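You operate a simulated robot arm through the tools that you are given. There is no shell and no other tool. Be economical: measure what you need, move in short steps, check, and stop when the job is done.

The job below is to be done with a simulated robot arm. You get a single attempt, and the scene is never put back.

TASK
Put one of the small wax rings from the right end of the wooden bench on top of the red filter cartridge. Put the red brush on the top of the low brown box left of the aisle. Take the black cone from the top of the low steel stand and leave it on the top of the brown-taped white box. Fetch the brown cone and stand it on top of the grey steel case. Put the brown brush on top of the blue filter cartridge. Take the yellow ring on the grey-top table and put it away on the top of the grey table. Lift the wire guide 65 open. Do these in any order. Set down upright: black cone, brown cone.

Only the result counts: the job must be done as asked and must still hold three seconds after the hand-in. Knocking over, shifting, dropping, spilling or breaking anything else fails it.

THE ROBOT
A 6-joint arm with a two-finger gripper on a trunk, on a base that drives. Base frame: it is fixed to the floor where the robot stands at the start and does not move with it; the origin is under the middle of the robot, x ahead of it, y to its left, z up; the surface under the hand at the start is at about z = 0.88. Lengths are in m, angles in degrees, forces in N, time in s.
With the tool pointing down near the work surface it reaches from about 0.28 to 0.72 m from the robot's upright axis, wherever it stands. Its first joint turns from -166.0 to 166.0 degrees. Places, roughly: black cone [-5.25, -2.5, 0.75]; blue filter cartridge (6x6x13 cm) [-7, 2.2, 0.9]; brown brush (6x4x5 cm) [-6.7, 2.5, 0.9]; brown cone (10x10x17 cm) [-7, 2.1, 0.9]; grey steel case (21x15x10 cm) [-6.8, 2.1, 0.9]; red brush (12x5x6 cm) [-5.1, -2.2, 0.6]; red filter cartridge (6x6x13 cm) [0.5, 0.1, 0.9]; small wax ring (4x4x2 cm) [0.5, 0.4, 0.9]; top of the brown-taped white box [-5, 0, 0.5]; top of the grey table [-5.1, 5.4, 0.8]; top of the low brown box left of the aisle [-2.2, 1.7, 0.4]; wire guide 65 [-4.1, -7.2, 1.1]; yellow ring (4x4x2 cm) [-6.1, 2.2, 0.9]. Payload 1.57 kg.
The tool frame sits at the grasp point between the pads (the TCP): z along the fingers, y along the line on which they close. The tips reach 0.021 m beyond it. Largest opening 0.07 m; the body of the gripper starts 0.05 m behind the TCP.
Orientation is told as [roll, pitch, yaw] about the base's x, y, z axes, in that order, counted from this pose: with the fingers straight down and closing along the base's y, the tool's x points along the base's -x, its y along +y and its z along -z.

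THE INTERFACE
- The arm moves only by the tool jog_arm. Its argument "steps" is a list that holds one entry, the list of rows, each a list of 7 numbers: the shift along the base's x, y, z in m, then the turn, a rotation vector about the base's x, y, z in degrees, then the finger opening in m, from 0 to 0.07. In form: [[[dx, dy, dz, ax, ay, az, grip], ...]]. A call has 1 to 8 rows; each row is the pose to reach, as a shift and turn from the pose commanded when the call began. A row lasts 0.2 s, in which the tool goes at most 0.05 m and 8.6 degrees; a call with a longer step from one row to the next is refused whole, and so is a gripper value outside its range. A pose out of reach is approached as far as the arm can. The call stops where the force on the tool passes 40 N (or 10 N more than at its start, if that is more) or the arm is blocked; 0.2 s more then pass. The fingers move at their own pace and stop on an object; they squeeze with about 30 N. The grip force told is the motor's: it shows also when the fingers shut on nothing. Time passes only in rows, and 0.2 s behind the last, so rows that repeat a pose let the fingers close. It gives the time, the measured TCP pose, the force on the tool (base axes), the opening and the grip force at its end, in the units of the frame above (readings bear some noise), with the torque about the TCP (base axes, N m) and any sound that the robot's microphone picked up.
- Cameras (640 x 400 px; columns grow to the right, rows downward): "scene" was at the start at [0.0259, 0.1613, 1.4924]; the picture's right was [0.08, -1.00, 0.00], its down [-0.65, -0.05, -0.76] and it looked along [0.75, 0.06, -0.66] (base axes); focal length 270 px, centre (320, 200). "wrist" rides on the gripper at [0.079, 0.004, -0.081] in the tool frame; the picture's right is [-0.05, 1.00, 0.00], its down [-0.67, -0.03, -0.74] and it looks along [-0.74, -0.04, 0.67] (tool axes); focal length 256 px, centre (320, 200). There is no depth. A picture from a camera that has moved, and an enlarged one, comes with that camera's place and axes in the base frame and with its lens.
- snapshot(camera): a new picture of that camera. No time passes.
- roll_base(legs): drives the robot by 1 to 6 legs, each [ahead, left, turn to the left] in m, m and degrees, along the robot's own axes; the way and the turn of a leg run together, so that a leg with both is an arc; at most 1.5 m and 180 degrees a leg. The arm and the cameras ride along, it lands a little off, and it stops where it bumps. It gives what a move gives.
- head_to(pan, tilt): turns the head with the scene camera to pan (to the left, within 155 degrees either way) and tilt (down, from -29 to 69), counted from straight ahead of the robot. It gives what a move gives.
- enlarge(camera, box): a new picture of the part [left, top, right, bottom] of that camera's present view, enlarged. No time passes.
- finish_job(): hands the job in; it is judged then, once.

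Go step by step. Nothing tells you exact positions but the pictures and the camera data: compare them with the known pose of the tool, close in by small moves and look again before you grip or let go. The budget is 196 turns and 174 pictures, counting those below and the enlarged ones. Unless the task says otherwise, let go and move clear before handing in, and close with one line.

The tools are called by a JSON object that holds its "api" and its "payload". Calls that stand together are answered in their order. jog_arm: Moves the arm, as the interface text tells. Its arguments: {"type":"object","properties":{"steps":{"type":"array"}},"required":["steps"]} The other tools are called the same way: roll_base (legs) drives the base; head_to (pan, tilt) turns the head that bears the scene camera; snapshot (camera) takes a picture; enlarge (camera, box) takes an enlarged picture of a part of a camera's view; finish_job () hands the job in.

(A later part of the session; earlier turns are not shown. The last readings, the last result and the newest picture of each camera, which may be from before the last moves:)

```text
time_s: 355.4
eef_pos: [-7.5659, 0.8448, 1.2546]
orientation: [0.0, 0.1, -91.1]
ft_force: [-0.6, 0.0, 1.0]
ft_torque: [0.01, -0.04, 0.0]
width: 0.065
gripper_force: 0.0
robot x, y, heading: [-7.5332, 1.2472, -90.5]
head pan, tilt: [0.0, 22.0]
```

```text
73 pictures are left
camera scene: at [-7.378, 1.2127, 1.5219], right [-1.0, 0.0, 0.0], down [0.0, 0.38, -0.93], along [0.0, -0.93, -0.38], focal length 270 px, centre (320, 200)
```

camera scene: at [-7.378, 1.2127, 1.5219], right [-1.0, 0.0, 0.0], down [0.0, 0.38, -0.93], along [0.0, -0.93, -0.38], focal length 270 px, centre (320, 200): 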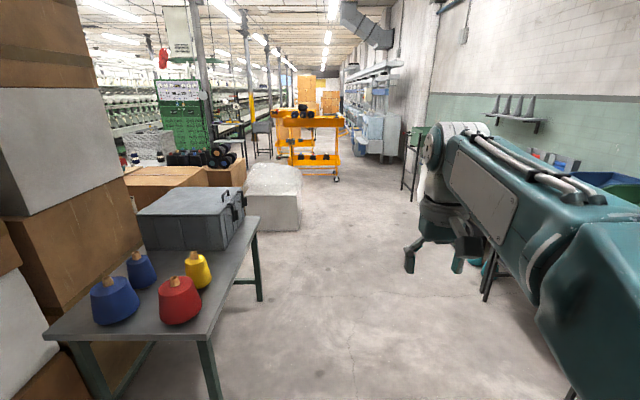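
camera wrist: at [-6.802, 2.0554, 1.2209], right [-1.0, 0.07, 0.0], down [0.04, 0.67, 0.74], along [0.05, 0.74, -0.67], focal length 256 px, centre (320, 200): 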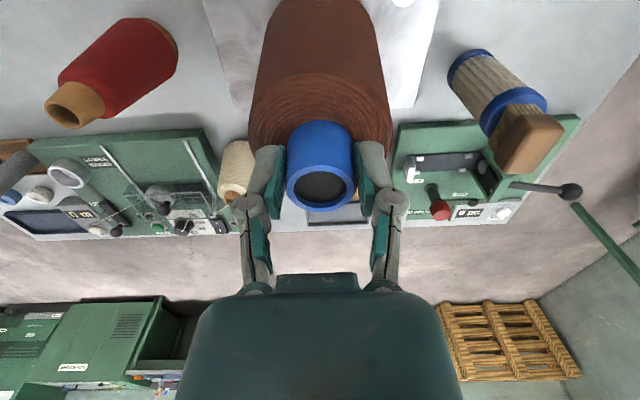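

A wide corridor leads south at x≈-7.8; the wrapped box ends near y -2.33 and the orange trolleys begin at y≈-3.2. I drive down to y≈-2 and look left.

{"api": "roll_base", "payload": {"legs": [[1.3, -0.25, 0.5], [1.4, 0, 0], [0.6, 0, 0]]}}

{"api": "head_to", "payload": {"pan": 55, "tilt": 35}}

{"api": "snapshot", "payload": {"camera": "scene"}}

```text
time_s: 371.6
eef_pos: [-7.7927, -2.4606, 1.2552]
orientation: [0.1, 0.1, -90.5]
ft_force: [0.4, -0.2, -0.5]
ft_torque: [-0.01, -0.01, -0.03]
width: 0.0648
gripper_force: 0.0
robot x, y, heading: [-7.7635, -2.0565, -89.7]
head pan, tilt: [0.0, 22.0]
```

```text
time_s: 372.9
eef_pos: [-7.7903, -2.4607, 1.2554]
orientation: [0.1, 0.0, -90.4]
ft_force: [0.0, 0.2, -0.2]
ft_torque: [-0.02, 0.02, -0.01]
width: 0.0651
gripper_force: 0.1
robot x, y, heading: [-7.762, -2.0581, -90.0]
head pan, tilt: [55.0, 35.0]
```

```text
72 pictures are left
camera scene: at [-7.5358, -2.0483, 1.5013], right [-0.57, -0.82, 0.0], down [-0.47, 0.33, -0.82], along [0.67, -0.47, -0.57], focal length 270 px, centre (320, 200)
```

scene: 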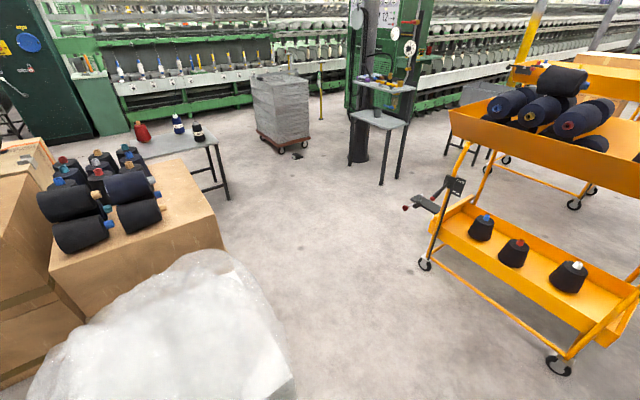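

The passage is clear along y≈-2.7. I pull the hand in and drive east, past the stand's south side.

{"api": "jog_arm", "payload": {"steps": [[[0, 0.04, 0.02, 0, 0, 0, 0.065], [0, 0.08, 0.04, 0, 0, 0, 0.065]]]}}

{"api": "roll_base", "payload": {"legs": [[0.64, 0, 0], [0, 1.3, 0], [0.2, 0.6, 0], [0.22, 0.75, 0]]}}

{"api": "head_to", "payload": {"pan": 40, "tilt": 25}}

{"api": "snapshot", "payload": {"camera": "scene"}}

```text
time_s: 373.5
eef_pos: [-7.7924, -2.3786, 1.2956]
orientation: [0.1, 0.2, -90.7]
ft_force: [0.2, -0.3, -0.4]
ft_torque: [0.0, 0.01, -0.02]
width: 0.0649
gripper_force: 0.0
robot x, y, heading: [-7.7639, -2.0579, -89.7]
head pan, tilt: [55.0, 35.0]
```

```text
time_s: 390.1
eef_pos: [-5.1151, -3.3893, 1.2956]
orientation: [0.2, 0.1, -89.3]
ft_force: [-0.3, 0.1, 0.3]
ft_torque: [0.04, 0.0, 0.03]
width: 0.0651
gripper_force: 0.0
robot x, y, heading: [-5.0895, -3.0657, -88.5]
head pan, tilt: [55.0, 35.0]
```

```text
time_s: 390.9
eef_pos: [-5.1139, -3.39, 1.2959]
orientation: [0.1, 0.1, -89.2]
ft_force: [-1.1, -0.8, 0.0]
ft_torque: [-0.03, 0.01, -0.03]
width: 0.0651
gripper_force: 0.1
robot x, y, heading: [-5.0886, -3.0711, -88.1]
head pan, tilt: [40.0, 25.0]
```

```text
71 pictures are left
camera scene: at [-4.877, -3.0732, 1.5171], right [-0.75, -0.66, 0.0], down [-0.28, 0.32, -0.91], along [0.6, -0.68, -0.42], focal length 270 px, centre (320, 200)
```

scene: 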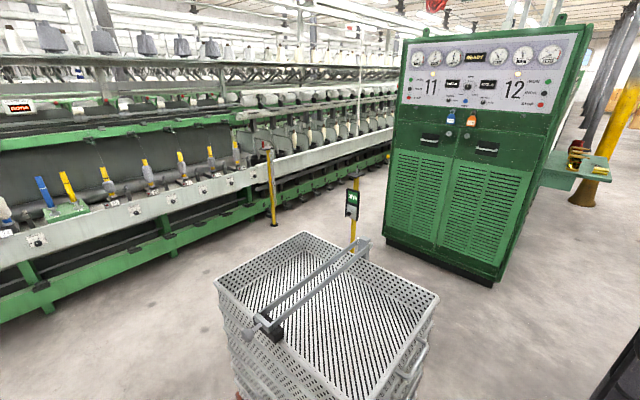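

Before moving into the aisle I check where the threads run relative to my path.

{"api": "head_to", "payload": {"pan": 85, "tilt": 35}}

{"api": "snapshot", "payload": {"camera": "scene"}}

```text
time_s: 392.0
eef_pos: [-5.1123, -3.3901, 1.2954]
orientation: [0.1, 0.1, -89.3]
ft_force: [-0.3, 0.1, 0.0]
ft_torque: [-0.02, -0.03, 0.02]
width: 0.0647
gripper_force: 0.0
robot x, y, heading: [-5.0889, -3.0651, -88.2]
head pan, tilt: [85.0, 35.0]
```

```text
70 pictures are left
camera scene: at [-4.8491, -3.0096, 1.5013], right [-0.06, -1.0, 0.0], down [-0.57, 0.04, -0.82], along [0.82, -0.05, -0.57], focal length 270 px, centre (320, 200)
```

scene: 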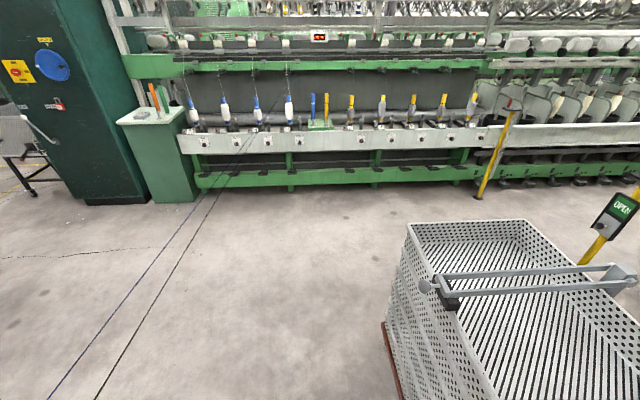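

The threads run at y≈-2.55…-2.64, the crate dolly's edge is at y≈-3.42, so y≈-3.02 is the middle. I square up and slide east into the aisle.

{"api": "roll_base", "payload": {"legs": [[0, 0, -1.8], [-0.04, 0.9, 0], [0, 0.8, 0]]}}

{"api": "head_to", "payload": {"pan": 0, "tilt": 20}}

{"api": "snapshot", "payload": {"camera": "scene"}}

```text
time_s: 401.1
eef_pos: [-3.4128, -3.3481, 1.2948]
orientation: [0.2, 0.1, -90.2]
ft_force: [0.1, 0.2, 0.2]
ft_torque: [0.01, -0.03, -0.01]
width: 0.0649
gripper_force: 0.0
robot x, y, heading: [-3.382, -3.0252, -89.5]
head pan, tilt: [85.0, 35.0]
```

```text
time_s: 402.7
eef_pos: [-3.4108, -3.3473, 1.2948]
orientation: [-0.1, 0.1, -90.3]
ft_force: [0.1, 0.8, 0.1]
ft_torque: [0.0, 0.0, -0.04]
width: 0.0649
gripper_force: 0.2
robot x, y, heading: [-3.3829, -3.0262, -89.3]
head pan, tilt: [0.0, 20.0]
```

```text
69 pictures are left
camera scene: at [-3.2278, -3.058, 1.5252], right [-1.0, -0.01, 0.0], down [0.0, 0.34, -0.94], along [0.01, -0.94, -0.34], focal length 270 px, centre (320, 200)
```

scene: 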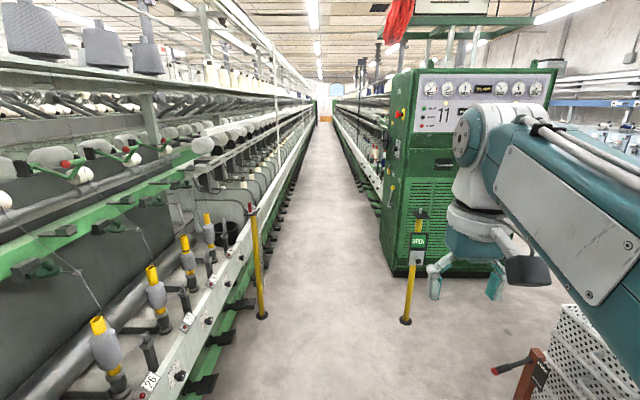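

The aisle is clear between the posts; the target machine is on the right beyond the cabinet. I drive down to y≈-7.

{"api": "roll_base", "payload": {"legs": [[1.5, 0, -0.7], [1.5, 0, 0], [1.0, 0, 0]]}}

{"api": "head_to", "payload": {"pan": -75, "tilt": 30}}

{"api": "snapshot", "payload": {"camera": "scene"}}

```text
time_s: 421.9
eef_pos: [-3.4621, -7.3348, 1.2958]
orientation: [0.1, 0.1, -92.0]
ft_force: [-0.9, 0.1, -0.5]
ft_torque: [-0.01, 0.01, 0.03]
width: 0.0651
gripper_force: 0.1
robot x, y, heading: [-3.4235, -7.0149, -91.0]
head pan, tilt: [0.0, 20.0]
```

```text
time_s: 423.3
eef_pos: [-3.4614, -7.3374, 1.295]
orientation: [0.2, 0.1, -92.0]
ft_force: [-0.2, 0.4, 0.6]
ft_torque: [0.0, -0.04, 0.0]
width: 0.0647
gripper_force: 0.1
robot x, y, heading: [-3.4234, -7.0121, -91.1]
head pan, tilt: [-75.0, 30.0]
```

```text
68 pictures are left
camera scene: at [-3.357, -6.9806, 1.5092], right [-0.24, 0.97, 0.0], down [0.48, 0.12, -0.87], along [-0.84, -0.21, -0.5], focal length 270 px, centre (320, 200)
```

scene: 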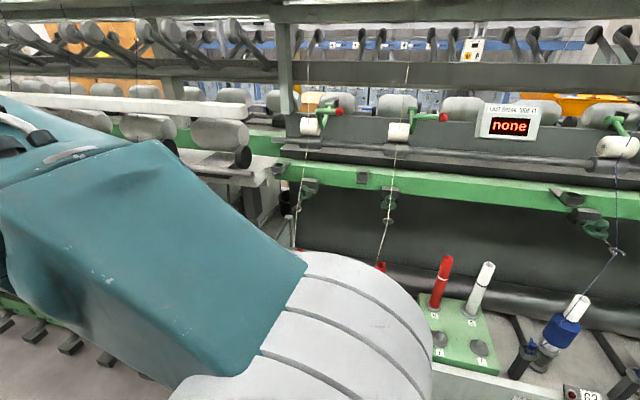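

Spindle 63 is at right, so 65 lies a bit left; I turn the base to face the machine for a clear view.

{"api": "roll_base", "payload": {"legs": [[0, 0.08, 0], [0, 0, -89]]}}

{"api": "head_to", "payload": {"pan": 0, "tilt": 30}}

{"api": "snapshot", "payload": {"camera": "scene"}}

{"api": "snapshot", "payload": {"camera": "wrist"}}

```text
time_s: 428.2
eef_pos: [-3.6678, -6.9858, 1.2962]
orientation: [0.2, 0.0, 179.3]
ft_force: [-0.5, 0.6, 0.5]
ft_torque: [-0.01, 0.01, 0.03]
width: 0.0651
gripper_force: 0.0
robot x, y, heading: [-3.346, -7.015, -179.7]
head pan, tilt: [-75.0, 30.0]
```

```text
time_s: 429.6
eef_pos: [-3.6679, -6.9864, 1.2959]
orientation: [0.0, 0.1, 179.3]
ft_force: [-1.0, -1.2, -0.9]
ft_torque: [-0.03, 0.02, 0.01]
width: 0.0651
gripper_force: 0.1
robot x, y, heading: [-3.3446, -7.0139, -179.6]
head pan, tilt: [0.0, 30.0]
```

```text
67 pictures are left
camera scene: at [-3.3754, -7.171, 1.5091], right [0.0, 1.0, 0.0], down [0.5, 0.0, -0.87], along [-0.87, 0.0, -0.5], focal length 270 px, centre (320, 200)
```

scene: 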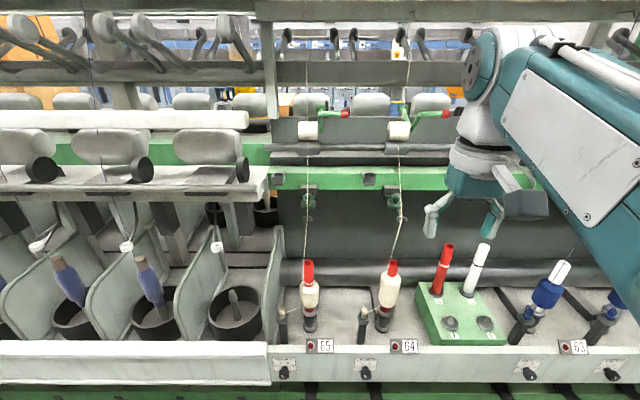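

```text
66 pictures are left
camera wrist: at [-3.5885, -6.9915, 1.3763], right [-0.07, -1.0, 0.0], down [-0.67, 0.04, 0.74], along [-0.74, 0.05, -0.67], focal length 256 px, centre (320, 200)
```

wrist: 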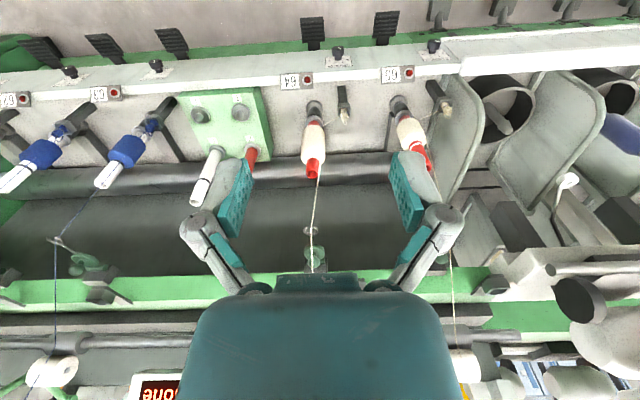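

Spindles 65 and 64 with their red-tipped bobbins are in view; each has a small green guide on the rail. I zoom in on 65's guide.

{"api": "enlarge", "payload": {"camera": "scene", "box": [270, 150, 430, 250]}}

{"api": "enlarge", "payload": {"camera": "scene", "box": [275, 160, 345, 225]}}

```text
4.00 times, centred on (350, 200) of scene
camera zoom: at [-3.3754, -7.171, 1.5091], right [0.0, 1.0, 0.0], down [0.5, 0.0, -0.87], along [-0.87, 0.0, -0.5], focal length 1082 px, centre (200, 200)
```

zoom: 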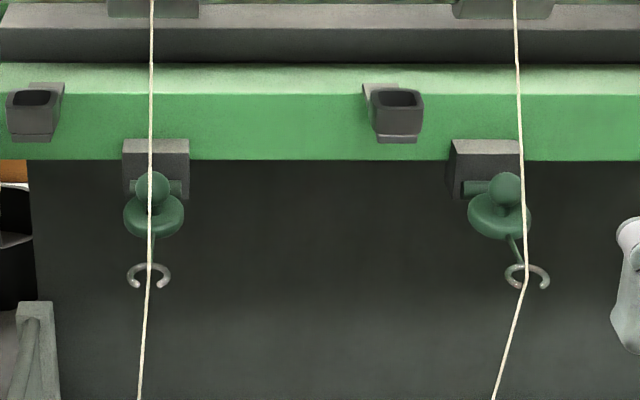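

```text
6.15 times, centred on (310, 192) of scene
camera zoom: at [-3.3754, -7.171, 1.5091], right [0.0, 1.0, 0.0], down [0.5, 0.0, -0.87], along [-0.87, 0.0, -0.5], focal length 1665 px, centre (382, 246)
```

zoom: 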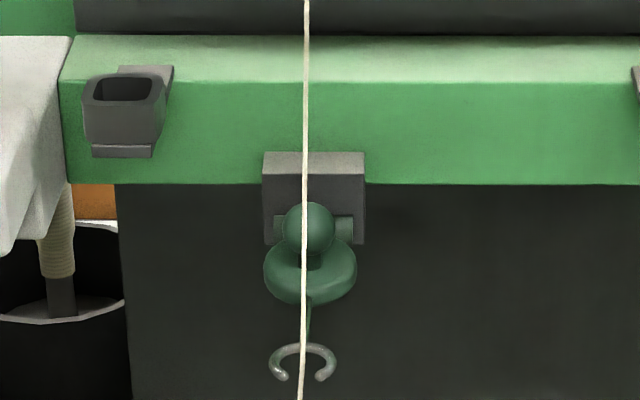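

Guide 65: bracket under the rail, ball near (-4.106, -7.208, 1.10), wire hook at about x -4.03. I bring the hand to ~20 cm in front to see its side shape with the wrist camera.

{"api": "jog_arm", "payload": {"steps": [[[-0.029, -0.028, -0.012, 0, 0, 0, 0.03], [-0.058, -0.056, -0.024, 0, 0, 0, 0.03], [-0.087, -0.084, -0.036, 0, 0, 0, 0.03], [-0.116, -0.112, -0.048, 0, 0, 0, 0.03], [-0.145, -0.14, -0.06, 0, 0, 0, 0.03], [-0.174, -0.168, -0.072, 0, 0, 0, 0.03], [-0.203, -0.196, -0.084, 0, 0, 0, 0.03], [-0.232, -0.224, -0.096, 0, 0, 0, 0.03]]]}}

{"api": "snapshot", "payload": {"camera": "wrist"}}

{"api": "snapshot", "payload": {"camera": "scene"}}

```text
time_s: 431.4
eef_pos: [-3.9002, -7.2132, 1.1991]
orientation: [0.0, 0.0, 179.3]
ft_force: [1.4, 0.2, 1.2]
ft_torque: [0.01, 0.01, 0.04]
width: 0.03
gripper_force: 0.1
robot x, y, heading: [-3.3449, -7.0147, -179.8]
head pan, tilt: [0.0, 30.0]
```

```text
63 pictures are left
camera wrist: at [-3.8212, -7.2176, 1.28], right [-0.07, -1.0, 0.0], down [-0.67, 0.04, 0.74], along [-0.74, 0.05, -0.67], focal length 256 px, centre (320, 200)
```

wrist: 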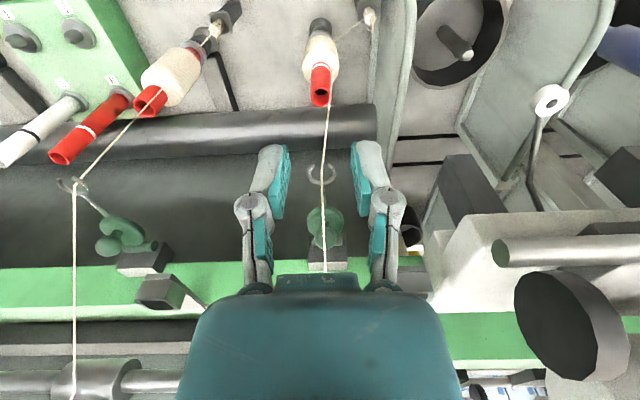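

```text
62 pictures are left
camera scene: at [-3.377, -7.1736, 1.5088], right [0.0, 1.0, 0.0], down [0.5, 0.0, -0.87], along [-0.87, 0.0, -0.5], focal length 270 px, centre (320, 200)
```

scene: 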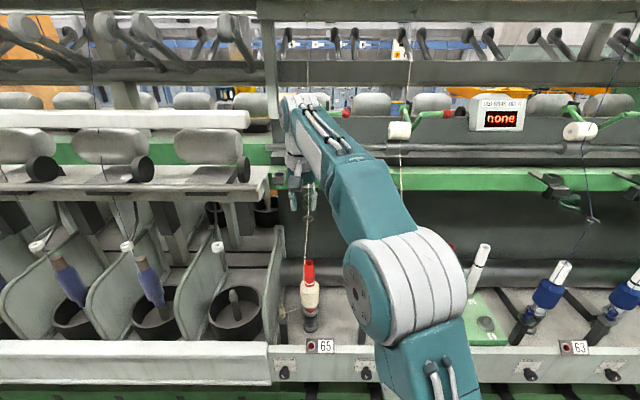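

{"api": "enlarge", "payload": {"camera": "wrist", "box": [50, 160, 190, 290]}}

{"api": "enlarge", "payload": {"camera": "wrist", "box": [280, 150, 370, 280]}}

```text
3.08 times, centred on (120, 225) of wrist
camera zoom: at [-3.8212, -7.2176, 1.28], right [-0.07, -1.0, 0.0], down [-0.67, 0.04, 0.74], along [-0.74, 0.05, -0.67], focal length 788 px, centre (935, 123)
```

zoom: 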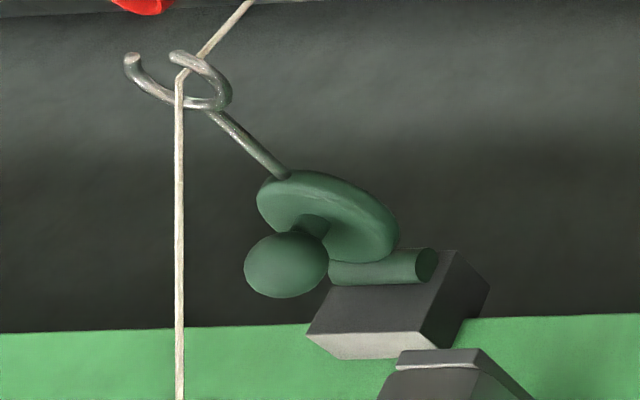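

```text
3.08 times, centred on (325, 215) of wrist
camera zoom: at [-3.8212, -7.2176, 1.28], right [-0.07, -1.0, 0.0], down [-0.67, 0.04, 0.74], along [-0.74, 0.05, -0.67], focal length 788 px, centre (305, 154)
```

zoom: 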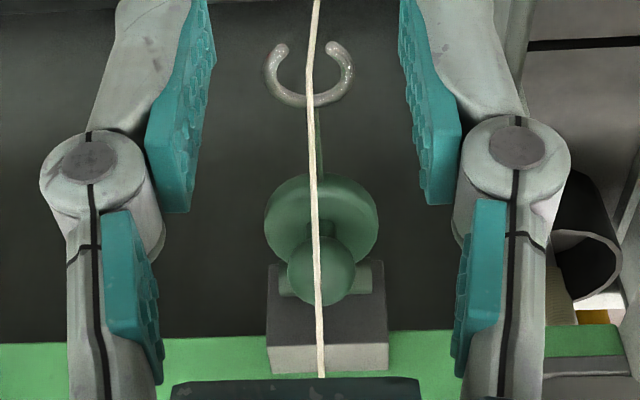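

The rays are too parallel for depth, so I'll retract the hand and view the guide obliquely from 0.5 m to the side.

{"api": "jog_arm", "payload": {"steps": [[[0.045, 0, 0.01, 0, 0, 0, 0.03], [0.09, 0, 0.02, 0, 0, 0, 0.03], [0.135, 0.02, 0.03, 0, 0, 0, 0.03], [0.18, 0.05, 0.04, 0, 0, 0, 0.03], [0.22, 0.07, 0.05, 0, 0, 0, 0.03]]]}}

{"api": "roll_base", "payload": {"legs": [[0, -0.5, 0]]}}

{"api": "head_to", "payload": {"pan": 40, "tilt": 25}}

{"api": "snapshot", "payload": {"camera": "scene"}}

```text
refused: row 3 steps farther than a row can; nothing moved
```

```text
time_s: 434.4
eef_pos: [-3.9015, -6.7122, 1.1978]
orientation: [0.0, 0.1, 179.0]
ft_force: [0.0, 1.2, 0.1]
ft_torque: [0.02, -0.01, 0.0]
width: 0.03
gripper_force: 0.1
robot x, y, heading: [-3.3475, -6.518, 179.9]
head pan, tilt: [0.0, 30.0]
```

```text
time_s: 435.4
eef_pos: [-3.9012, -6.7082, 1.1993]
orientation: [0.1, 0.0, 179.0]
ft_force: [0.0, 0.0, -0.3]
ft_torque: [-0.01, 0.0, 0.02]
width: 0.0298
gripper_force: 0.1
robot x, y, heading: [-3.3453, -6.518, 180.0]
head pan, tilt: [40.0, 25.0]
```

```text
59 pictures are left
camera scene: at [-3.3588, -6.7324, 1.5169], right [-0.64, 0.77, 0.0], down [0.33, 0.27, -0.91], along [-0.69, -0.58, -0.42], focal length 270 px, centre (320, 200)
```

scene: 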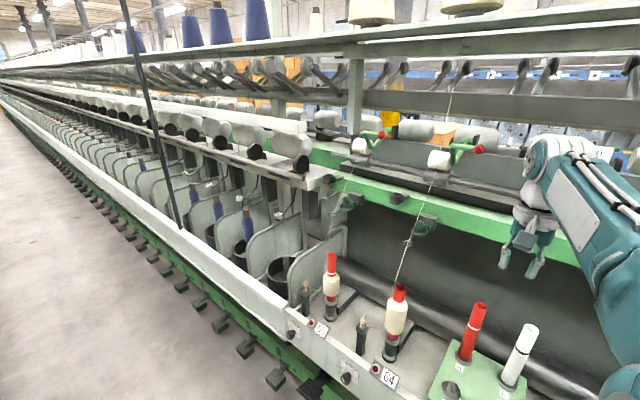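

The base slid with the hand still extended but nothing was touched. I zoom in on the guides from this oblique view.

{"api": "enlarge", "payload": {"camera": "scene", "box": [320, 175, 390, 225]}}

{"api": "enlarge", "payload": {"camera": "scene", "box": [390, 190, 460, 250]}}

```text
8.00 times, centred on (355, 200) of scene
camera zoom: at [-3.3588, -6.7324, 1.5169], right [-0.64, 0.77, 0.0], down [0.33, 0.27, -0.91], along [-0.69, -0.58, -0.42], focal length 2164 px, centre (40, 200)
```

zoom: 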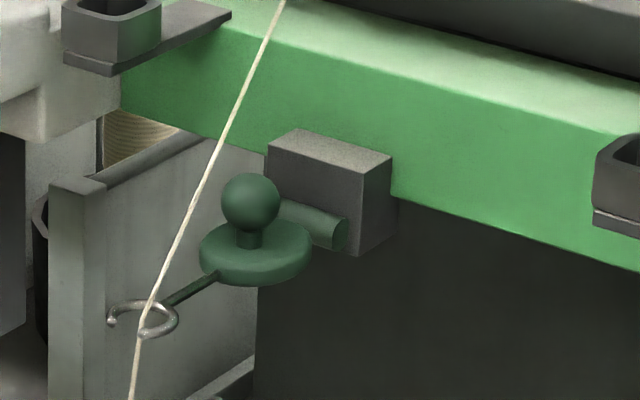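

```text
6.67 times, centred on (425, 220) of scene
camera zoom: at [-3.3588, -6.7324, 1.5169], right [-0.64, 0.77, 0.0], down [0.33, 0.27, -0.91], along [-0.69, -0.58, -0.42], focal length 1804 px, centre (-380, 67)
```

zoom: 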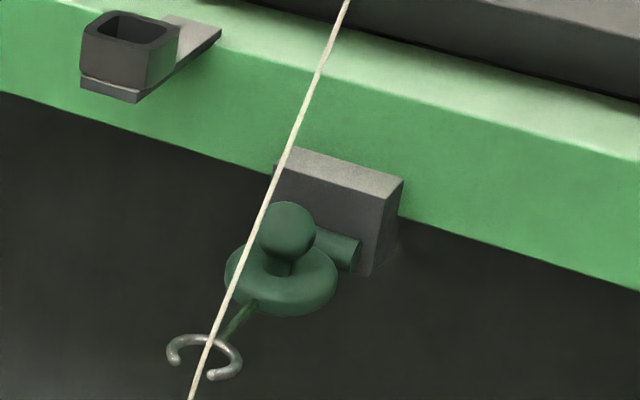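

Now the shape is clear: a ball knob at (-4.064, -7.206, 1.123) on a disc, hinged on a y-axis pin at about (-4.101, 1.102), hook forward. I return, tilt the tool 45° towards it and prepare to grip the ball.

{"api": "roll_base", "payload": {"legs": [[0, 0.5, 0]]}}

{"api": "jog_arm", "payload": {"steps": [[[0, 0, 0, 0, 7.5, 0, 0.04], [-0.01, 0, 0.005, 0, 15, 0, 0.04], [-0.02, 0, 0.01, 0, 22.5, 0, 0.04], [-0.03, 0, 0.01, 0, 30, 0, 0.04], [-0.04, 0, 0.01, 0, 37.5, 0, 0.04], [-0.05, 0, 0.01, 0, 45, 0, 0.04]]]}}

{"api": "snapshot", "payload": {"camera": "wrist"}}

{"api": "head_to", "payload": {"pan": 0, "tilt": 30}}

{"api": "snapshot", "payload": {"camera": "scene"}}

```text
time_s: 438.4
eef_pos: [-3.8992, -7.2128, 1.2]
orientation: [0.2, 0.1, 179.4]
ft_force: [0.4, 0.3, -0.1]
ft_torque: [-0.03, 0.02, 0.01]
width: 0.0299
gripper_force: 0.0
robot x, y, heading: [-3.3459, -7.0191, -179.6]
head pan, tilt: [40.0, 25.0]
```

```text
time_s: 439.8
eef_pos: [-3.9485, -7.2134, 1.2094]
orientation: [0.6, -45.0, 179.2]
ft_force: [1.1, -0.2, -0.1]
ft_torque: [-0.02, -0.01, 0.01]
width: 0.0396
gripper_force: 0.0
robot x, y, heading: [-3.3486, -7.0209, -179.8]
head pan, tilt: [40.0, 25.0]
```

```text
56 pictures are left
camera wrist: at [-3.8359, -7.2182, 1.2105], right [-0.04, -1.0, 0.05], down [0.06, 0.04, 1.0], along [-1.0, 0.05, 0.05], focal length 256 px, centre (320, 200)
```

wrist: 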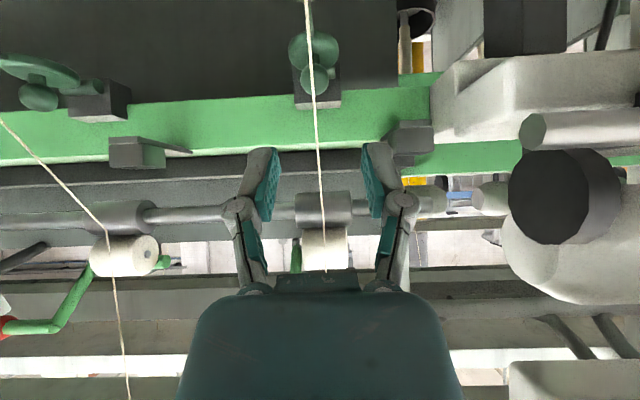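

```text
time_s: 440.9
eef_pos: [-3.9484, -7.2136, 1.21]
orientation: [0.8, -44.8, 179.0]
ft_force: [-0.6, 0.8, 0.2]
ft_torque: [-0.01, 0.01, -0.03]
width: 0.04
gripper_force: 0.2
robot x, y, heading: [-3.3452, -7.0179, -179.6]
head pan, tilt: [0.0, 30.0]
```

```text
55 pictures are left
camera scene: at [-3.3762, -7.1755, 1.509], right [-0.01, 1.0, 0.0], down [0.5, 0.0, -0.87], along [-0.87, 0.0, -0.5], focal length 270 px, centre (320, 200)
```

scene: 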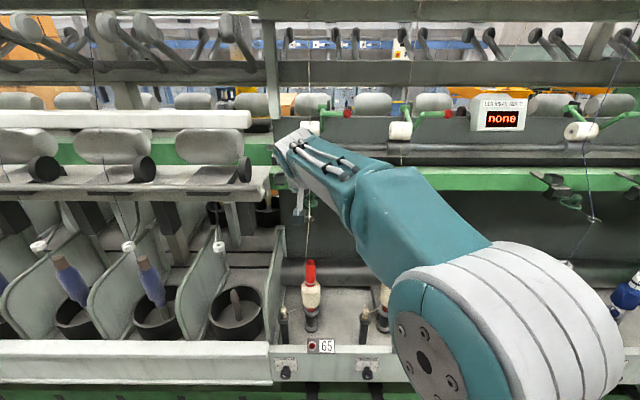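

Ball at (-4.064, -7.206, ~1.12) confirmed from the wrist. I advance along the tool axis until the fingertips surround it.

{"api": "jog_arm", "payload": {"steps": [[[-0.033, 0.004, -0.02, 0, 0, 0, 0.045], [-0.0645, 0.0075, -0.0385, 0, 0, 0, 0.045], [-0.086, 0.0075, -0.06, 0, 0, 0, 0.045], [-0.1, 0.0075, -0.074, 0, 0, 0, 0.045]]]}}

{"api": "snapshot", "payload": {"camera": "wrist"}}

{"api": "enlarge", "payload": {"camera": "scene", "box": [260, 140, 360, 240]}}

```text
time_s: 441.9
eef_pos: [-4.0488, -7.2054, 1.1347]
orientation: [0.7, -45.0, 179.1]
ft_force: [-0.4, -0.9, 0.3]
ft_torque: [0.02, -0.04, -0.01]
width: 0.0449
gripper_force: 0.1
robot x, y, heading: [-3.3441, -7.0183, -179.6]
head pan, tilt: [0.0, 30.0]
```

```text
54 pictures are left
camera wrist: at [-3.9353, -7.2105, 1.1361], right [-0.04, -1.0, 0.05], down [0.05, 0.04, 1.0], along [-1.0, 0.05, 0.05], focal length 256 px, centre (320, 200)
```

wrist: 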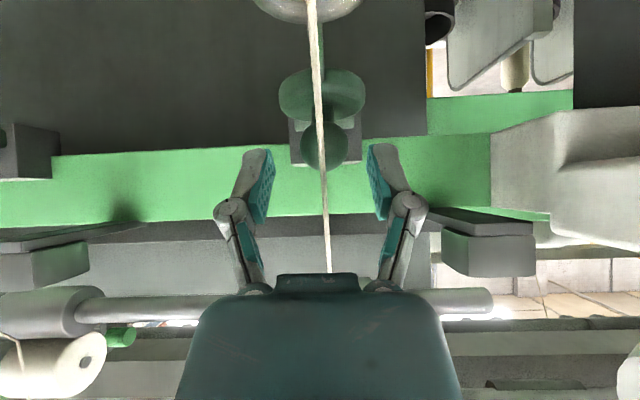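

```text
4.00 times, centred on (310, 190) of scene
camera zoom: at [-3.3768, -7.1757, 1.509], right [-0.01, 1.0, 0.0], down [0.5, 0.0, -0.87], along [-0.87, 0.0, -0.5], focal length 1082 px, centre (360, 240)
```

zoom: 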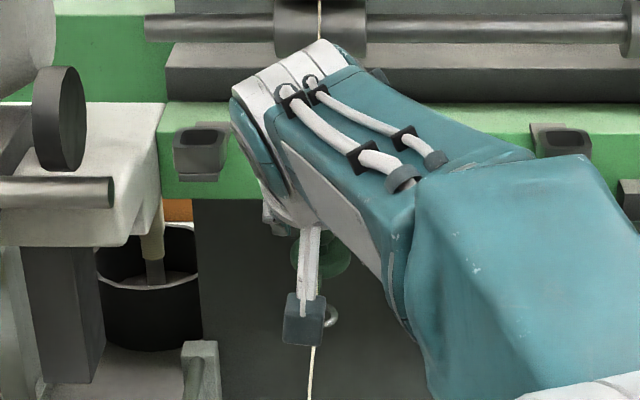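

Gripping here would make the rising hook hit the palm. Better: with closed fingers, lift the lever from below at an oblique angle. I back off and swing the tool 45° around vertical to the +y side.

{"api": "jog_arm", "payload": {"steps": [[[0.03, 0, 0.03, 0, 0, 0, 0.045], [0.06, 0, 0.06, 0, 0, 0, 0.045], [0.065, 0.02, 0.06, 0, 0, 8, 0.045], [0.065, 0.04, 0.055, 0, 0, 16, 0.02], [0.06, 0.06, 0.045, 0, 0, 24, 0.0], [0.055, 0.072, 0.03, 0, 0, 32, 0.0], [0.05, 0.072, 0.012, 0, 0, 40, 0.0], [0.044, 0.072, -0.006, 0, 0, 45, 0.0]]]}}

{"api": "snapshot", "payload": {"camera": "wrist"}}

{"api": "enlarge", "payload": {"camera": "scene", "box": [260, 140, 400, 240]}}

```text
time_s: 443.7
eef_pos: [-4.0064, -7.1346, 1.1293]
orientation: [0.8, -44.9, -135.7]
ft_force: [0.3, 0.3, 0.5]
ft_torque: [0.0, -0.01, 0.01]
width: 0.0001
gripper_force: 28.3
robot x, y, heading: [-3.3479, -7.0136, -179.6]
head pan, tilt: [0.0, 30.0]
```

```text
52 pictures are left
camera wrist: at [-3.922, -7.0569, 1.1303], right [0.68, -0.74, 0.05], down [0.01, 0.07, 1.0], along [-0.74, -0.67, 0.05], focal length 256 px, centre (320, 200)
```

wrist: 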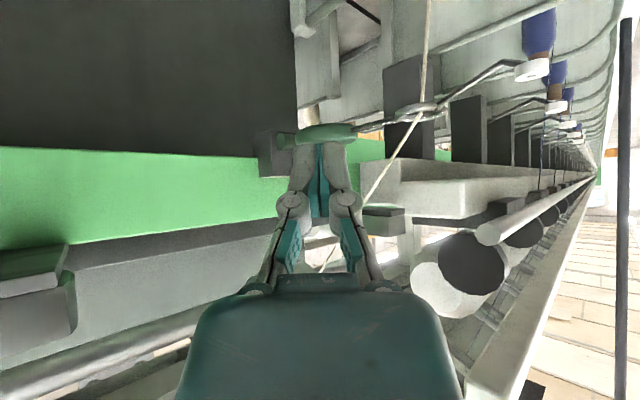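

```text
4.00 times, centred on (330, 190) of scene
camera zoom: at [-3.3767, -7.1745, 1.5091], right [-0.01, 1.0, 0.0], down [0.5, 0.0, -0.87], along [-0.87, 0.0, -0.5], focal length 1082 px, centre (280, 240)
```

zoom: 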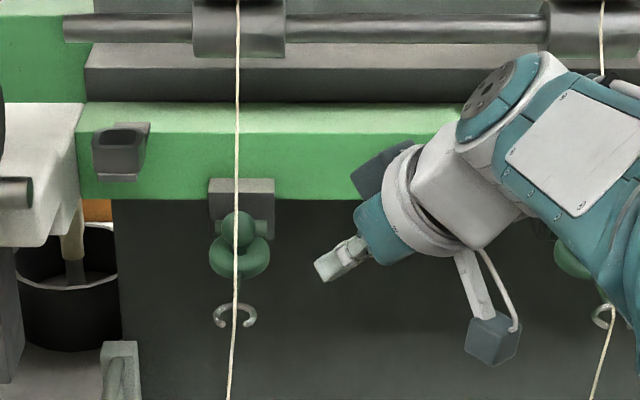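

The closed fingertips are beside the disc (disc centre ≈(-4.07, -7.206, 1.09)). I slide along the tool axis to get under the disc.

{"api": "jog_arm", "payload": {"steps": [[[0, 0, -0.01, 0, 0, 0, 0.0], [-0.015, -0.015, -0.031, 0, 0, 0, 0.0], [-0.03, -0.03, -0.052, 0, 0, 0, 0.0], [-0.044, -0.044, -0.071, 0, 0, 0, 0.0]]]}}

{"api": "snapshot", "payload": {"camera": "wrist"}}

{"api": "enlarge", "payload": {"camera": "scene", "box": [260, 140, 400, 240]}}

```text
time_s: 444.7
eef_pos: [-4.0495, -7.1787, 1.0578]
orientation: [0.7, -44.9, -136.0]
ft_force: [0.1, -0.1, 0.3]
ft_torque: [-0.03, -0.01, -0.02]
width: 0.0
gripper_force: 28.7
robot x, y, heading: [-3.3445, -7.0197, -179.8]
head pan, tilt: [0.0, 30.0]
```

```text
50 pictures are left
camera wrist: at [-3.9652, -7.1018, 1.059], right [0.67, -0.74, 0.05], down [0.01, 0.07, 1.0], along [-0.74, -0.67, 0.05], focal length 256 px, centre (320, 200)
```

wrist: 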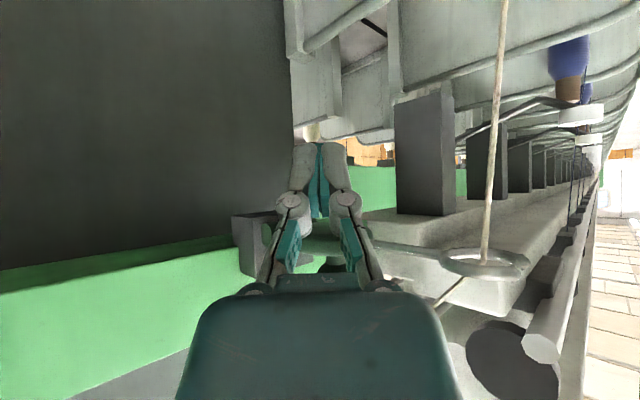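

```text
4.00 times, centred on (330, 190) of scene
camera zoom: at [-3.377, -7.1754, 1.509], right [-0.01, 1.0, 0.0], down [0.5, 0.0, -0.87], along [-0.87, 0.0, -0.5], focal length 1082 px, centre (280, 240)
```

zoom: 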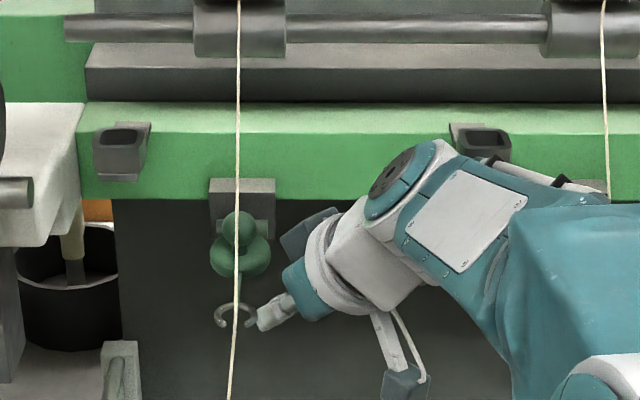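

The fingertips pass beneath the disc, no contact yet. I raise slowly.

{"api": "jog_arm", "payload": {"steps": [[[-0.004, -0.008, 0.01, 0, 0, 0, 0.0], [-0.004, -0.008, 0.02, 0, 0, 0, 0.0], [-0.004, -0.008, 0.03, 0, 0, 0, 0.0], [-0.005, -0.008, 0.04, 0, 0, 0, 0.0]]]}}

{"api": "snapshot", "payload": {"camera": "wrist"}}

{"api": "enlarge", "payload": {"camera": "scene", "box": [260, 140, 400, 240]}}

```text
time_s: 445.7
eef_pos: [-4.0544, -7.1868, 1.0997]
orientation: [0.9, -45.0, -135.8]
ft_force: [-0.1, 0.1, 0.0]
ft_torque: [0.0, -0.02, 0.0]
width: 0.0
gripper_force: 28.4
robot x, y, heading: [-3.3458, -7.0149, -179.6]
head pan, tilt: [0.0, 30.0]
```

```text
48 pictures are left
camera wrist: at [-3.9703, -7.1098, 1.0998], right [0.67, -0.74, 0.05], down [0.01, 0.07, 1.0], along [-0.74, -0.67, 0.05], focal length 256 px, centre (320, 200)
```

wrist: 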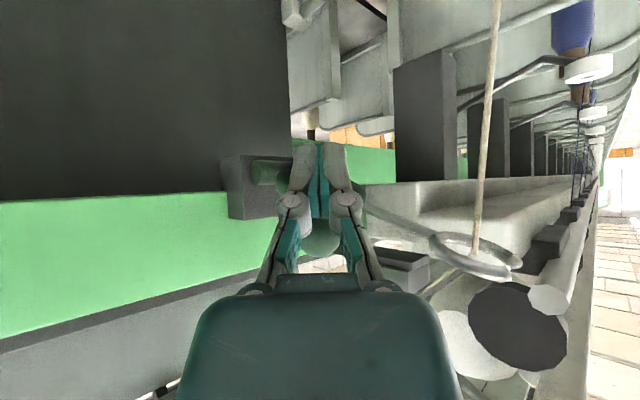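

```text
4.00 times, centred on (330, 190) of scene
camera zoom: at [-3.3769, -7.1749, 1.509], right [-0.01, 1.0, 0.0], down [0.5, 0.0, -0.87], along [-0.87, 0.0, -0.5], focal length 1082 px, centre (280, 240)
```

zoom: 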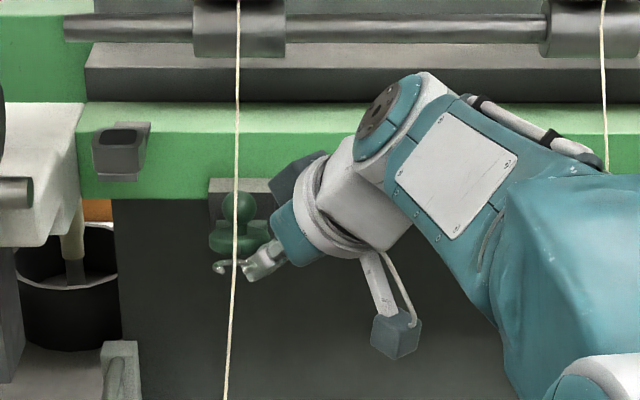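

The lever is rising. I continue up and slightly inwards along its arc.

{"api": "jog_arm", "payload": {"steps": [[[-0.004, 0, 0.01, 0, 0, 0, 0.0], [-0.008, 0, 0.02, 0, 0, 0, 0.0], [-0.014, 0, 0.03, 0, 0, 0, 0.0], [-0.02, 0, 0.038, 0, 0, 0, 0.0]]]}}

{"api": "snapshot", "payload": {"camera": "wrist"}}

{"api": "enlarge", "payload": {"camera": "scene", "box": [260, 140, 400, 240]}}

```text
time_s: 446.7
eef_pos: [-4.0718, -7.1866, 1.1339]
orientation: [1.1, -44.4, -136.0]
ft_force: [19.0, 2.4, -11.6]
ft_torque: [0.07, -0.34, 0.0]
width: 0.0004
gripper_force: 28.7
robot x, y, heading: [-3.3444, -7.0175, -179.4]
head pan, tilt: [0.0, 30.0]
```

```text
46 pictures are left
camera wrist: at [-3.9884, -7.1096, 1.1353], right [0.68, -0.73, 0.05], down [0.0, 0.07, 1.0], along [-0.74, -0.67, 0.04], focal length 256 px, centre (320, 200)
```

wrist: 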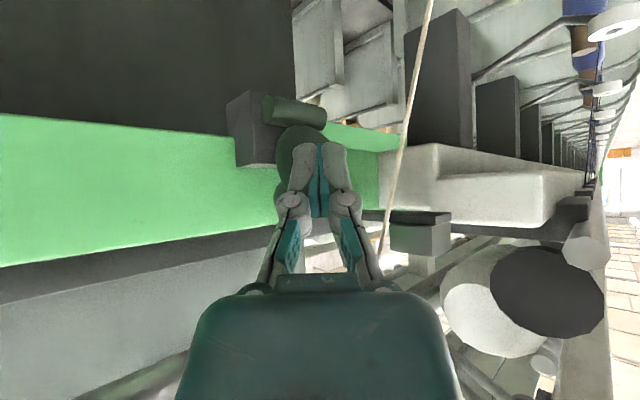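

```text
4.00 times, centred on (330, 190) of scene
camera zoom: at [-3.376, -7.1745, 1.509], right [-0.01, 1.0, 0.0], down [0.5, 0.0, -0.87], along [-0.87, 0.0, -0.5], focal length 1082 px, centre (280, 240)
```

zoom: 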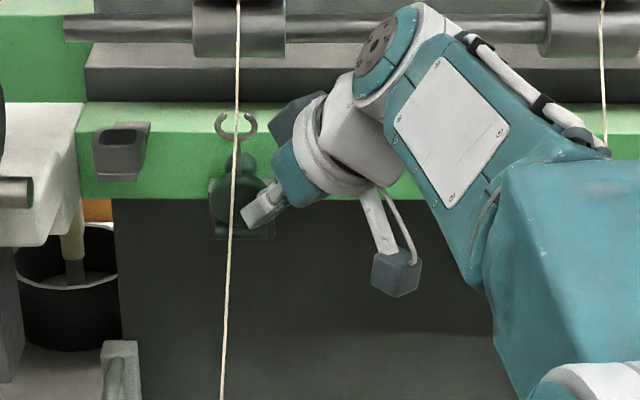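

The lever is up against its stop (hook now pointing up). I back the fingers away and see whether it stays.

{"api": "jog_arm", "payload": {"steps": [[[0.02, 0.005, 0.0, 0, 0, 0, 0.0], [0.05, 0.02, 0.01, 0, 0, 0, 0.0], [0.08, 0.04, 0.03, 0, 0, 0, 0.0], [0.11, 0.05, 0.06, 0, 0, 0, 0.0], [0.14, 0.06, 0.08, 0, 0, 0, 0.0]]]}}

{"api": "enlarge", "payload": {"camera": "scene", "box": [260, 140, 400, 240]}}

```text
time_s: 447.9
eef_pos: [-3.9346, -7.1259, 1.2165]
orientation: [1.0, -45.0, -136.0]
ft_force: [-0.1, -0.1, -1.3]
ft_torque: [-0.01, 0.01, 0.02]
width: 0.0
gripper_force: 28.8
robot x, y, heading: [-3.3449, -7.019, -179.8]
head pan, tilt: [0.0, 30.0]
```

```text
4.00 times, centred on (330, 190) of scene
camera zoom: at [-3.3762, -7.1744, 1.5091], right [-0.01, 1.0, 0.0], down [0.5, 0.0, -0.87], along [-0.87, 0.0, -0.5], focal length 1082 px, centre (280, 240)
```

zoom: 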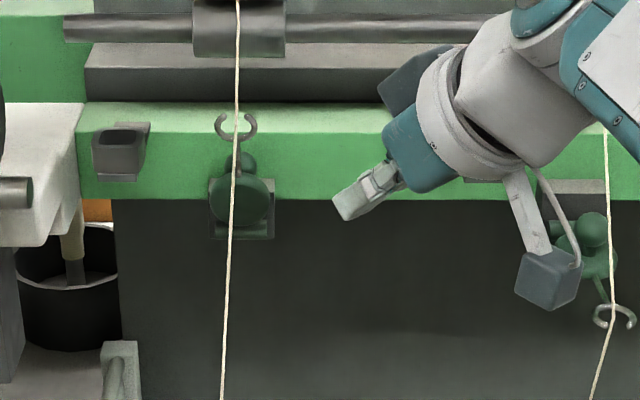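

Guide 65 stays open. I restore the hand to vertical while pulling it back.

{"api": "jog_arm", "payload": {"steps": [[[0.04, 0.01, 0.02, 0, 0, -8, 0.0], [0.08, 0.02, 0.03, 0, 0, -16, 0.0], [0.12, 0.03, 0.04, 0, 0, -24, 0.0], [0.15, 0.04, 0.05, 0, 0, -32, 0.0], [0.18, 0.05, 0.06, 0, 0, -40, 0.0], [0.2, 0.06, 0.07, 0, 0, -45, 0.0]]]}}

{"api": "jog_arm", "payload": {"steps": [[[0.01, 0, 0, 0, -8, 0, 0.03], [0.02, 0, 0, 0, -16, 0, 0.06], [0.03, 0, 0, 0, -24, 0, 0.065], [0.04, 0, 0, 0, -32, 0, 0.065], [0.05, 0, 0, 0, -40, 0, 0.065], [0.06, 0.03, 0, 0, -45, 0, 0.065]]]}}

{"api": "enlarge", "payload": {"camera": "scene", "box": [260, 140, 440, 260]}}

```text
time_s: 449.3
eef_pos: [-3.7329, -7.0659, 1.2862]
orientation: [0.6, -44.9, 179.0]
ft_force: [0.0, 0.3, -0.7]
ft_torque: [0.02, -0.01, 0.04]
width: 0.0001
gripper_force: 28.7
robot x, y, heading: [-3.3412, -7.0224, -179.5]
head pan, tilt: [0.0, 30.0]
```

```text
time_s: 450.7
eef_pos: [-3.6729, -7.0365, 1.2891]
orientation: [0.0, 0.3, 179.5]
ft_force: [-0.3, 0.8, -0.5]
ft_torque: [0.0, 0.0, 0.01]
width: 0.0648
gripper_force: 0.1
robot x, y, heading: [-3.3459, -7.0193, -179.8]
head pan, tilt: [0.0, 30.0]
```

```text
3.33 times, centred on (350, 200) of scene
camera zoom: at [-3.3753, -7.174, 1.5091], right [-0.01, 1.0, 0.0], down [0.5, 0.0, -0.87], along [-0.87, 0.0, -0.5], focal length 902 px, centre (220, 200)
```

zoom: 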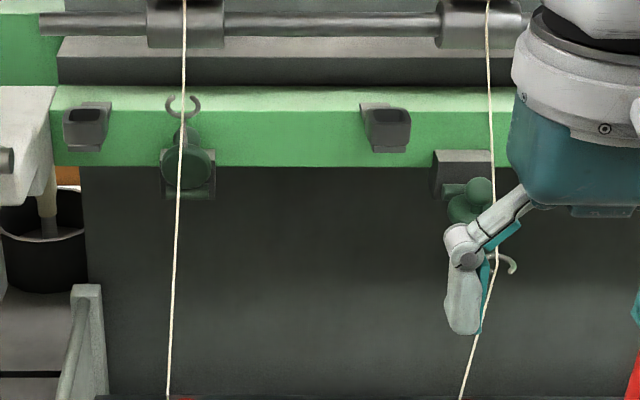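

All good. I turn to face +y and drive back up the aisle.

{"api": "roll_base", "payload": {"legs": [[0, 0, -90.2], [1.4, 0, 0], [1.4, 0, 0]]}}

```text
time_s: 468.0
eef_pos: [-3.3957, -3.8944, 1.2879]
orientation: [0.2, 0.1, 90.2]
ft_force: [0.4, 0.4, -0.6]
ft_torque: [-0.01, 0.06, -0.02]
width: 0.0649
gripper_force: 0.0
robot x, y, heading: [-3.3708, -4.2235, 91.2]
head pan, tilt: [0.0, 30.0]
```

{"api": "roll_base", "payload": {"legs": [[1.19, 0, -1.2], [0, 0.9, 0], [0, 0.93, 0]]}}

{"api": "head_to", "payload": {"pan": 0, "tilt": 42}}

{"api": "snapshot", "payload": {"camera": "scene"}}

{"api": "snapshot", "payload": {"camera": "wrist"}}

```text
time_s: 482.8
eef_pos: [-5.2258, -2.7135, 1.288]
orientation: [0.2, 0.0, 89.3]
ft_force: [-0.4, -0.1, -0.4]
ft_torque: [0.0, 0.03, -0.01]
width: 0.0651
gripper_force: 0.0
robot x, y, heading: [-5.2109, -3.0378, 90.5]
head pan, tilt: [0.0, 30.0]
```

```text
time_s: 483.6
eef_pos: [-5.2261, -2.7134, 1.2878]
orientation: [0.1, 0.1, 89.3]
ft_force: [0.2, 0.1, -0.4]
ft_torque: [0.04, -0.03, 0.0]
width: 0.065
gripper_force: 0.0
robot x, y, heading: [-5.2075, -3.04, 90.7]
head pan, tilt: [0.0, 42.0]
```

```text
42 pictures are left
camera scene: at [-5.3637, -3.018, 1.4909], right [1.0, 0.01, 0.0], down [0.0, -0.67, -0.74], along [0.0, 0.74, -0.67], focal length 270 px, centre (320, 200)
```

scene: 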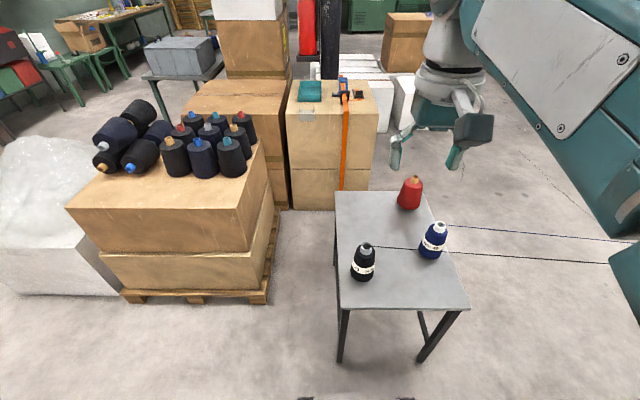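

```text
41 pictures are left
camera wrist: at [-5.2322, -2.7921, 1.3684], right [-1.0, 0.06, 0.0], down [0.04, 0.67, 0.74], along [0.05, 0.74, -0.67], focal length 256 px, centre (320, 200)
```

wrist: 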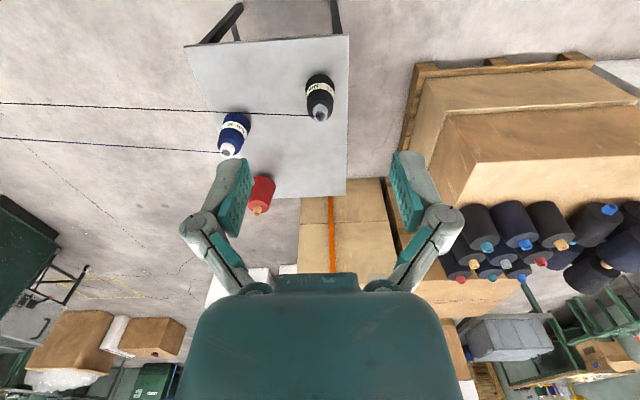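

The black cone's tip is at about (-5.207, -2.44, 0.735) with its thread leaving towards +x. I turn the hand so the fingers close along y (thread stays between them) and move above.

{"api": "jog_arm", "payload": {"steps": [[[0.002, 0.034, -0.03, 0, 0, -8.5, 0.065], [0.005, 0.068, -0.06, 0, 0, -17, 0.065], [0.007, 0.102, -0.09, 0, 0, -25.5, 0.065], [0.01, 0.136, -0.12, 0, 0, -34, 0.065], [0.012, 0.17, -0.15, 0, 0, -42.5, 0.065], [0.015, 0.204, -0.18, 0, 0, -51, 0.065], [0.017, 0.238, -0.21, 0, 0, -59.5, 0.065], [0.019, 0.271, -0.24, 0, 0, -68, 0.065]]]}}

{"api": "jog_arm", "payload": {"steps": [[[0, 0, -0.045, 0, 0, -7, 0.065], [0, 0, -0.09, 0, 0, -14, 0.065], [0, 0, -0.135, 0, 0, -21.3, 0.065], [0, 0, -0.18, 0, 0, -21.3, 0.065], [0, 0, -0.21, 0, 0, -21.3, 0.065]]]}}

{"api": "snapshot", "payload": {"camera": "wrist"}}

{"api": "enlarge", "payload": {"camera": "scene", "box": [310, 190, 450, 300]}}

```text
time_s: 485.4
eef_pos: [-5.2093, -2.4399, 1.0485]
orientation: [0.2, 0.0, 21.2]
ft_force: [-0.2, 0.8, 1.0]
ft_torque: [-0.01, -0.01, 0.05]
width: 0.0651
gripper_force: 0.0
robot x, y, heading: [-5.2109, -3.0402, 90.4]
head pan, tilt: [0.0, 42.0]
```

```text
time_s: 486.6
eef_pos: [-5.2096, -2.4406, 0.8366]
orientation: [0.1, 0.0, 0.1]
ft_force: [-0.1, 0.5, -0.3]
ft_torque: [-0.04, -0.03, 0.01]
width: 0.065
gripper_force: 0.0
robot x, y, heading: [-5.2099, -3.0411, 90.2]
head pan, tilt: [0.0, 42.0]
```

```text
40 pictures are left
camera wrist: at [-5.2876, -2.4366, 0.9172], right [0.05, 1.0, 0.0], down [0.67, -0.04, 0.75], along [0.74, -0.04, -0.67], focal length 256 px, centre (320, 200)
```

wrist: 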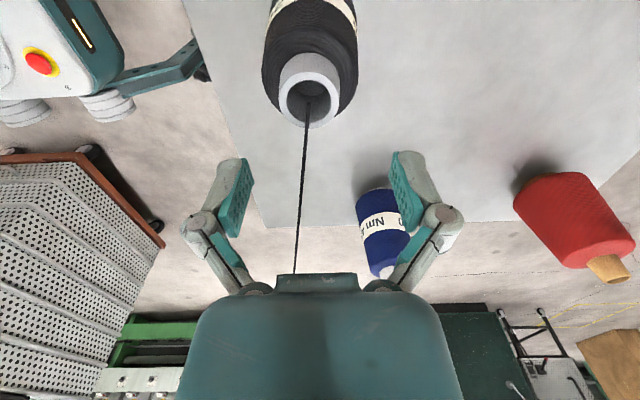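

```text
3.64 times, centred on (380, 245) of scene
camera zoom: at [-5.3645, -3.0164, 1.4908], right [1.0, 0.01, 0.0], down [0.0, -0.67, -0.74], along [0.0, 0.74, -0.67], focal length 984 px, centre (102, 36)
```

zoom: 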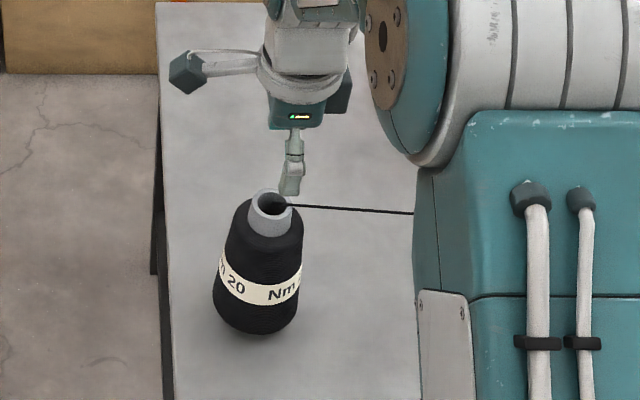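

The tip (Ø≈3.6 cm) is at about (-5.211, -2.447) with its top near z 0.765. I lower, close and lift a little.

{"api": "jog_arm", "payload": {"steps": [[[-0.001, -0.006, -0.03, 0, 0, 0, 0.065], [-0.001, -0.006, -0.06, 0, 0, 0, 0.065], [-0.001, -0.006, -0.08, 0, 0, 0, 0.065]]]}}

{"api": "snapshot", "payload": {"camera": "wrist"}}

```text
time_s: 487.4
eef_pos: [-5.21, -2.4457, 0.7575]
orientation: [0.0, 0.0, 0.1]
ft_force: [-0.5, 1.3, 0.4]
ft_torque: [0.0, 0.01, 0.02]
width: 0.0652
gripper_force: 0.0
robot x, y, heading: [-5.2096, -3.0383, 90.5]
head pan, tilt: [0.0, 42.0]
```

```text
38 pictures are left
camera wrist: at [-5.2893, -2.443, 0.8376], right [0.05, 1.0, 0.0], down [0.67, -0.04, 0.75], along [0.74, -0.04, -0.67], focal length 256 px, centre (320, 200)
```

wrist: 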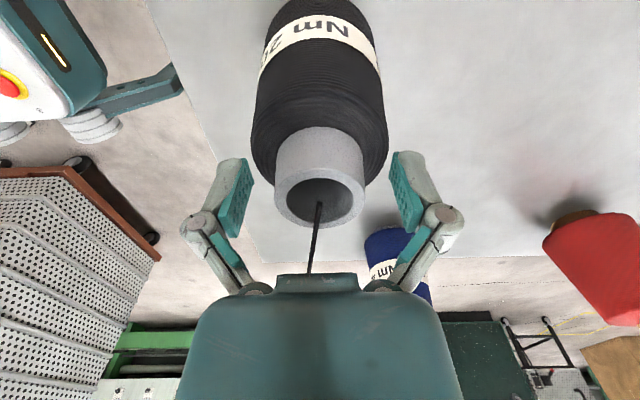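

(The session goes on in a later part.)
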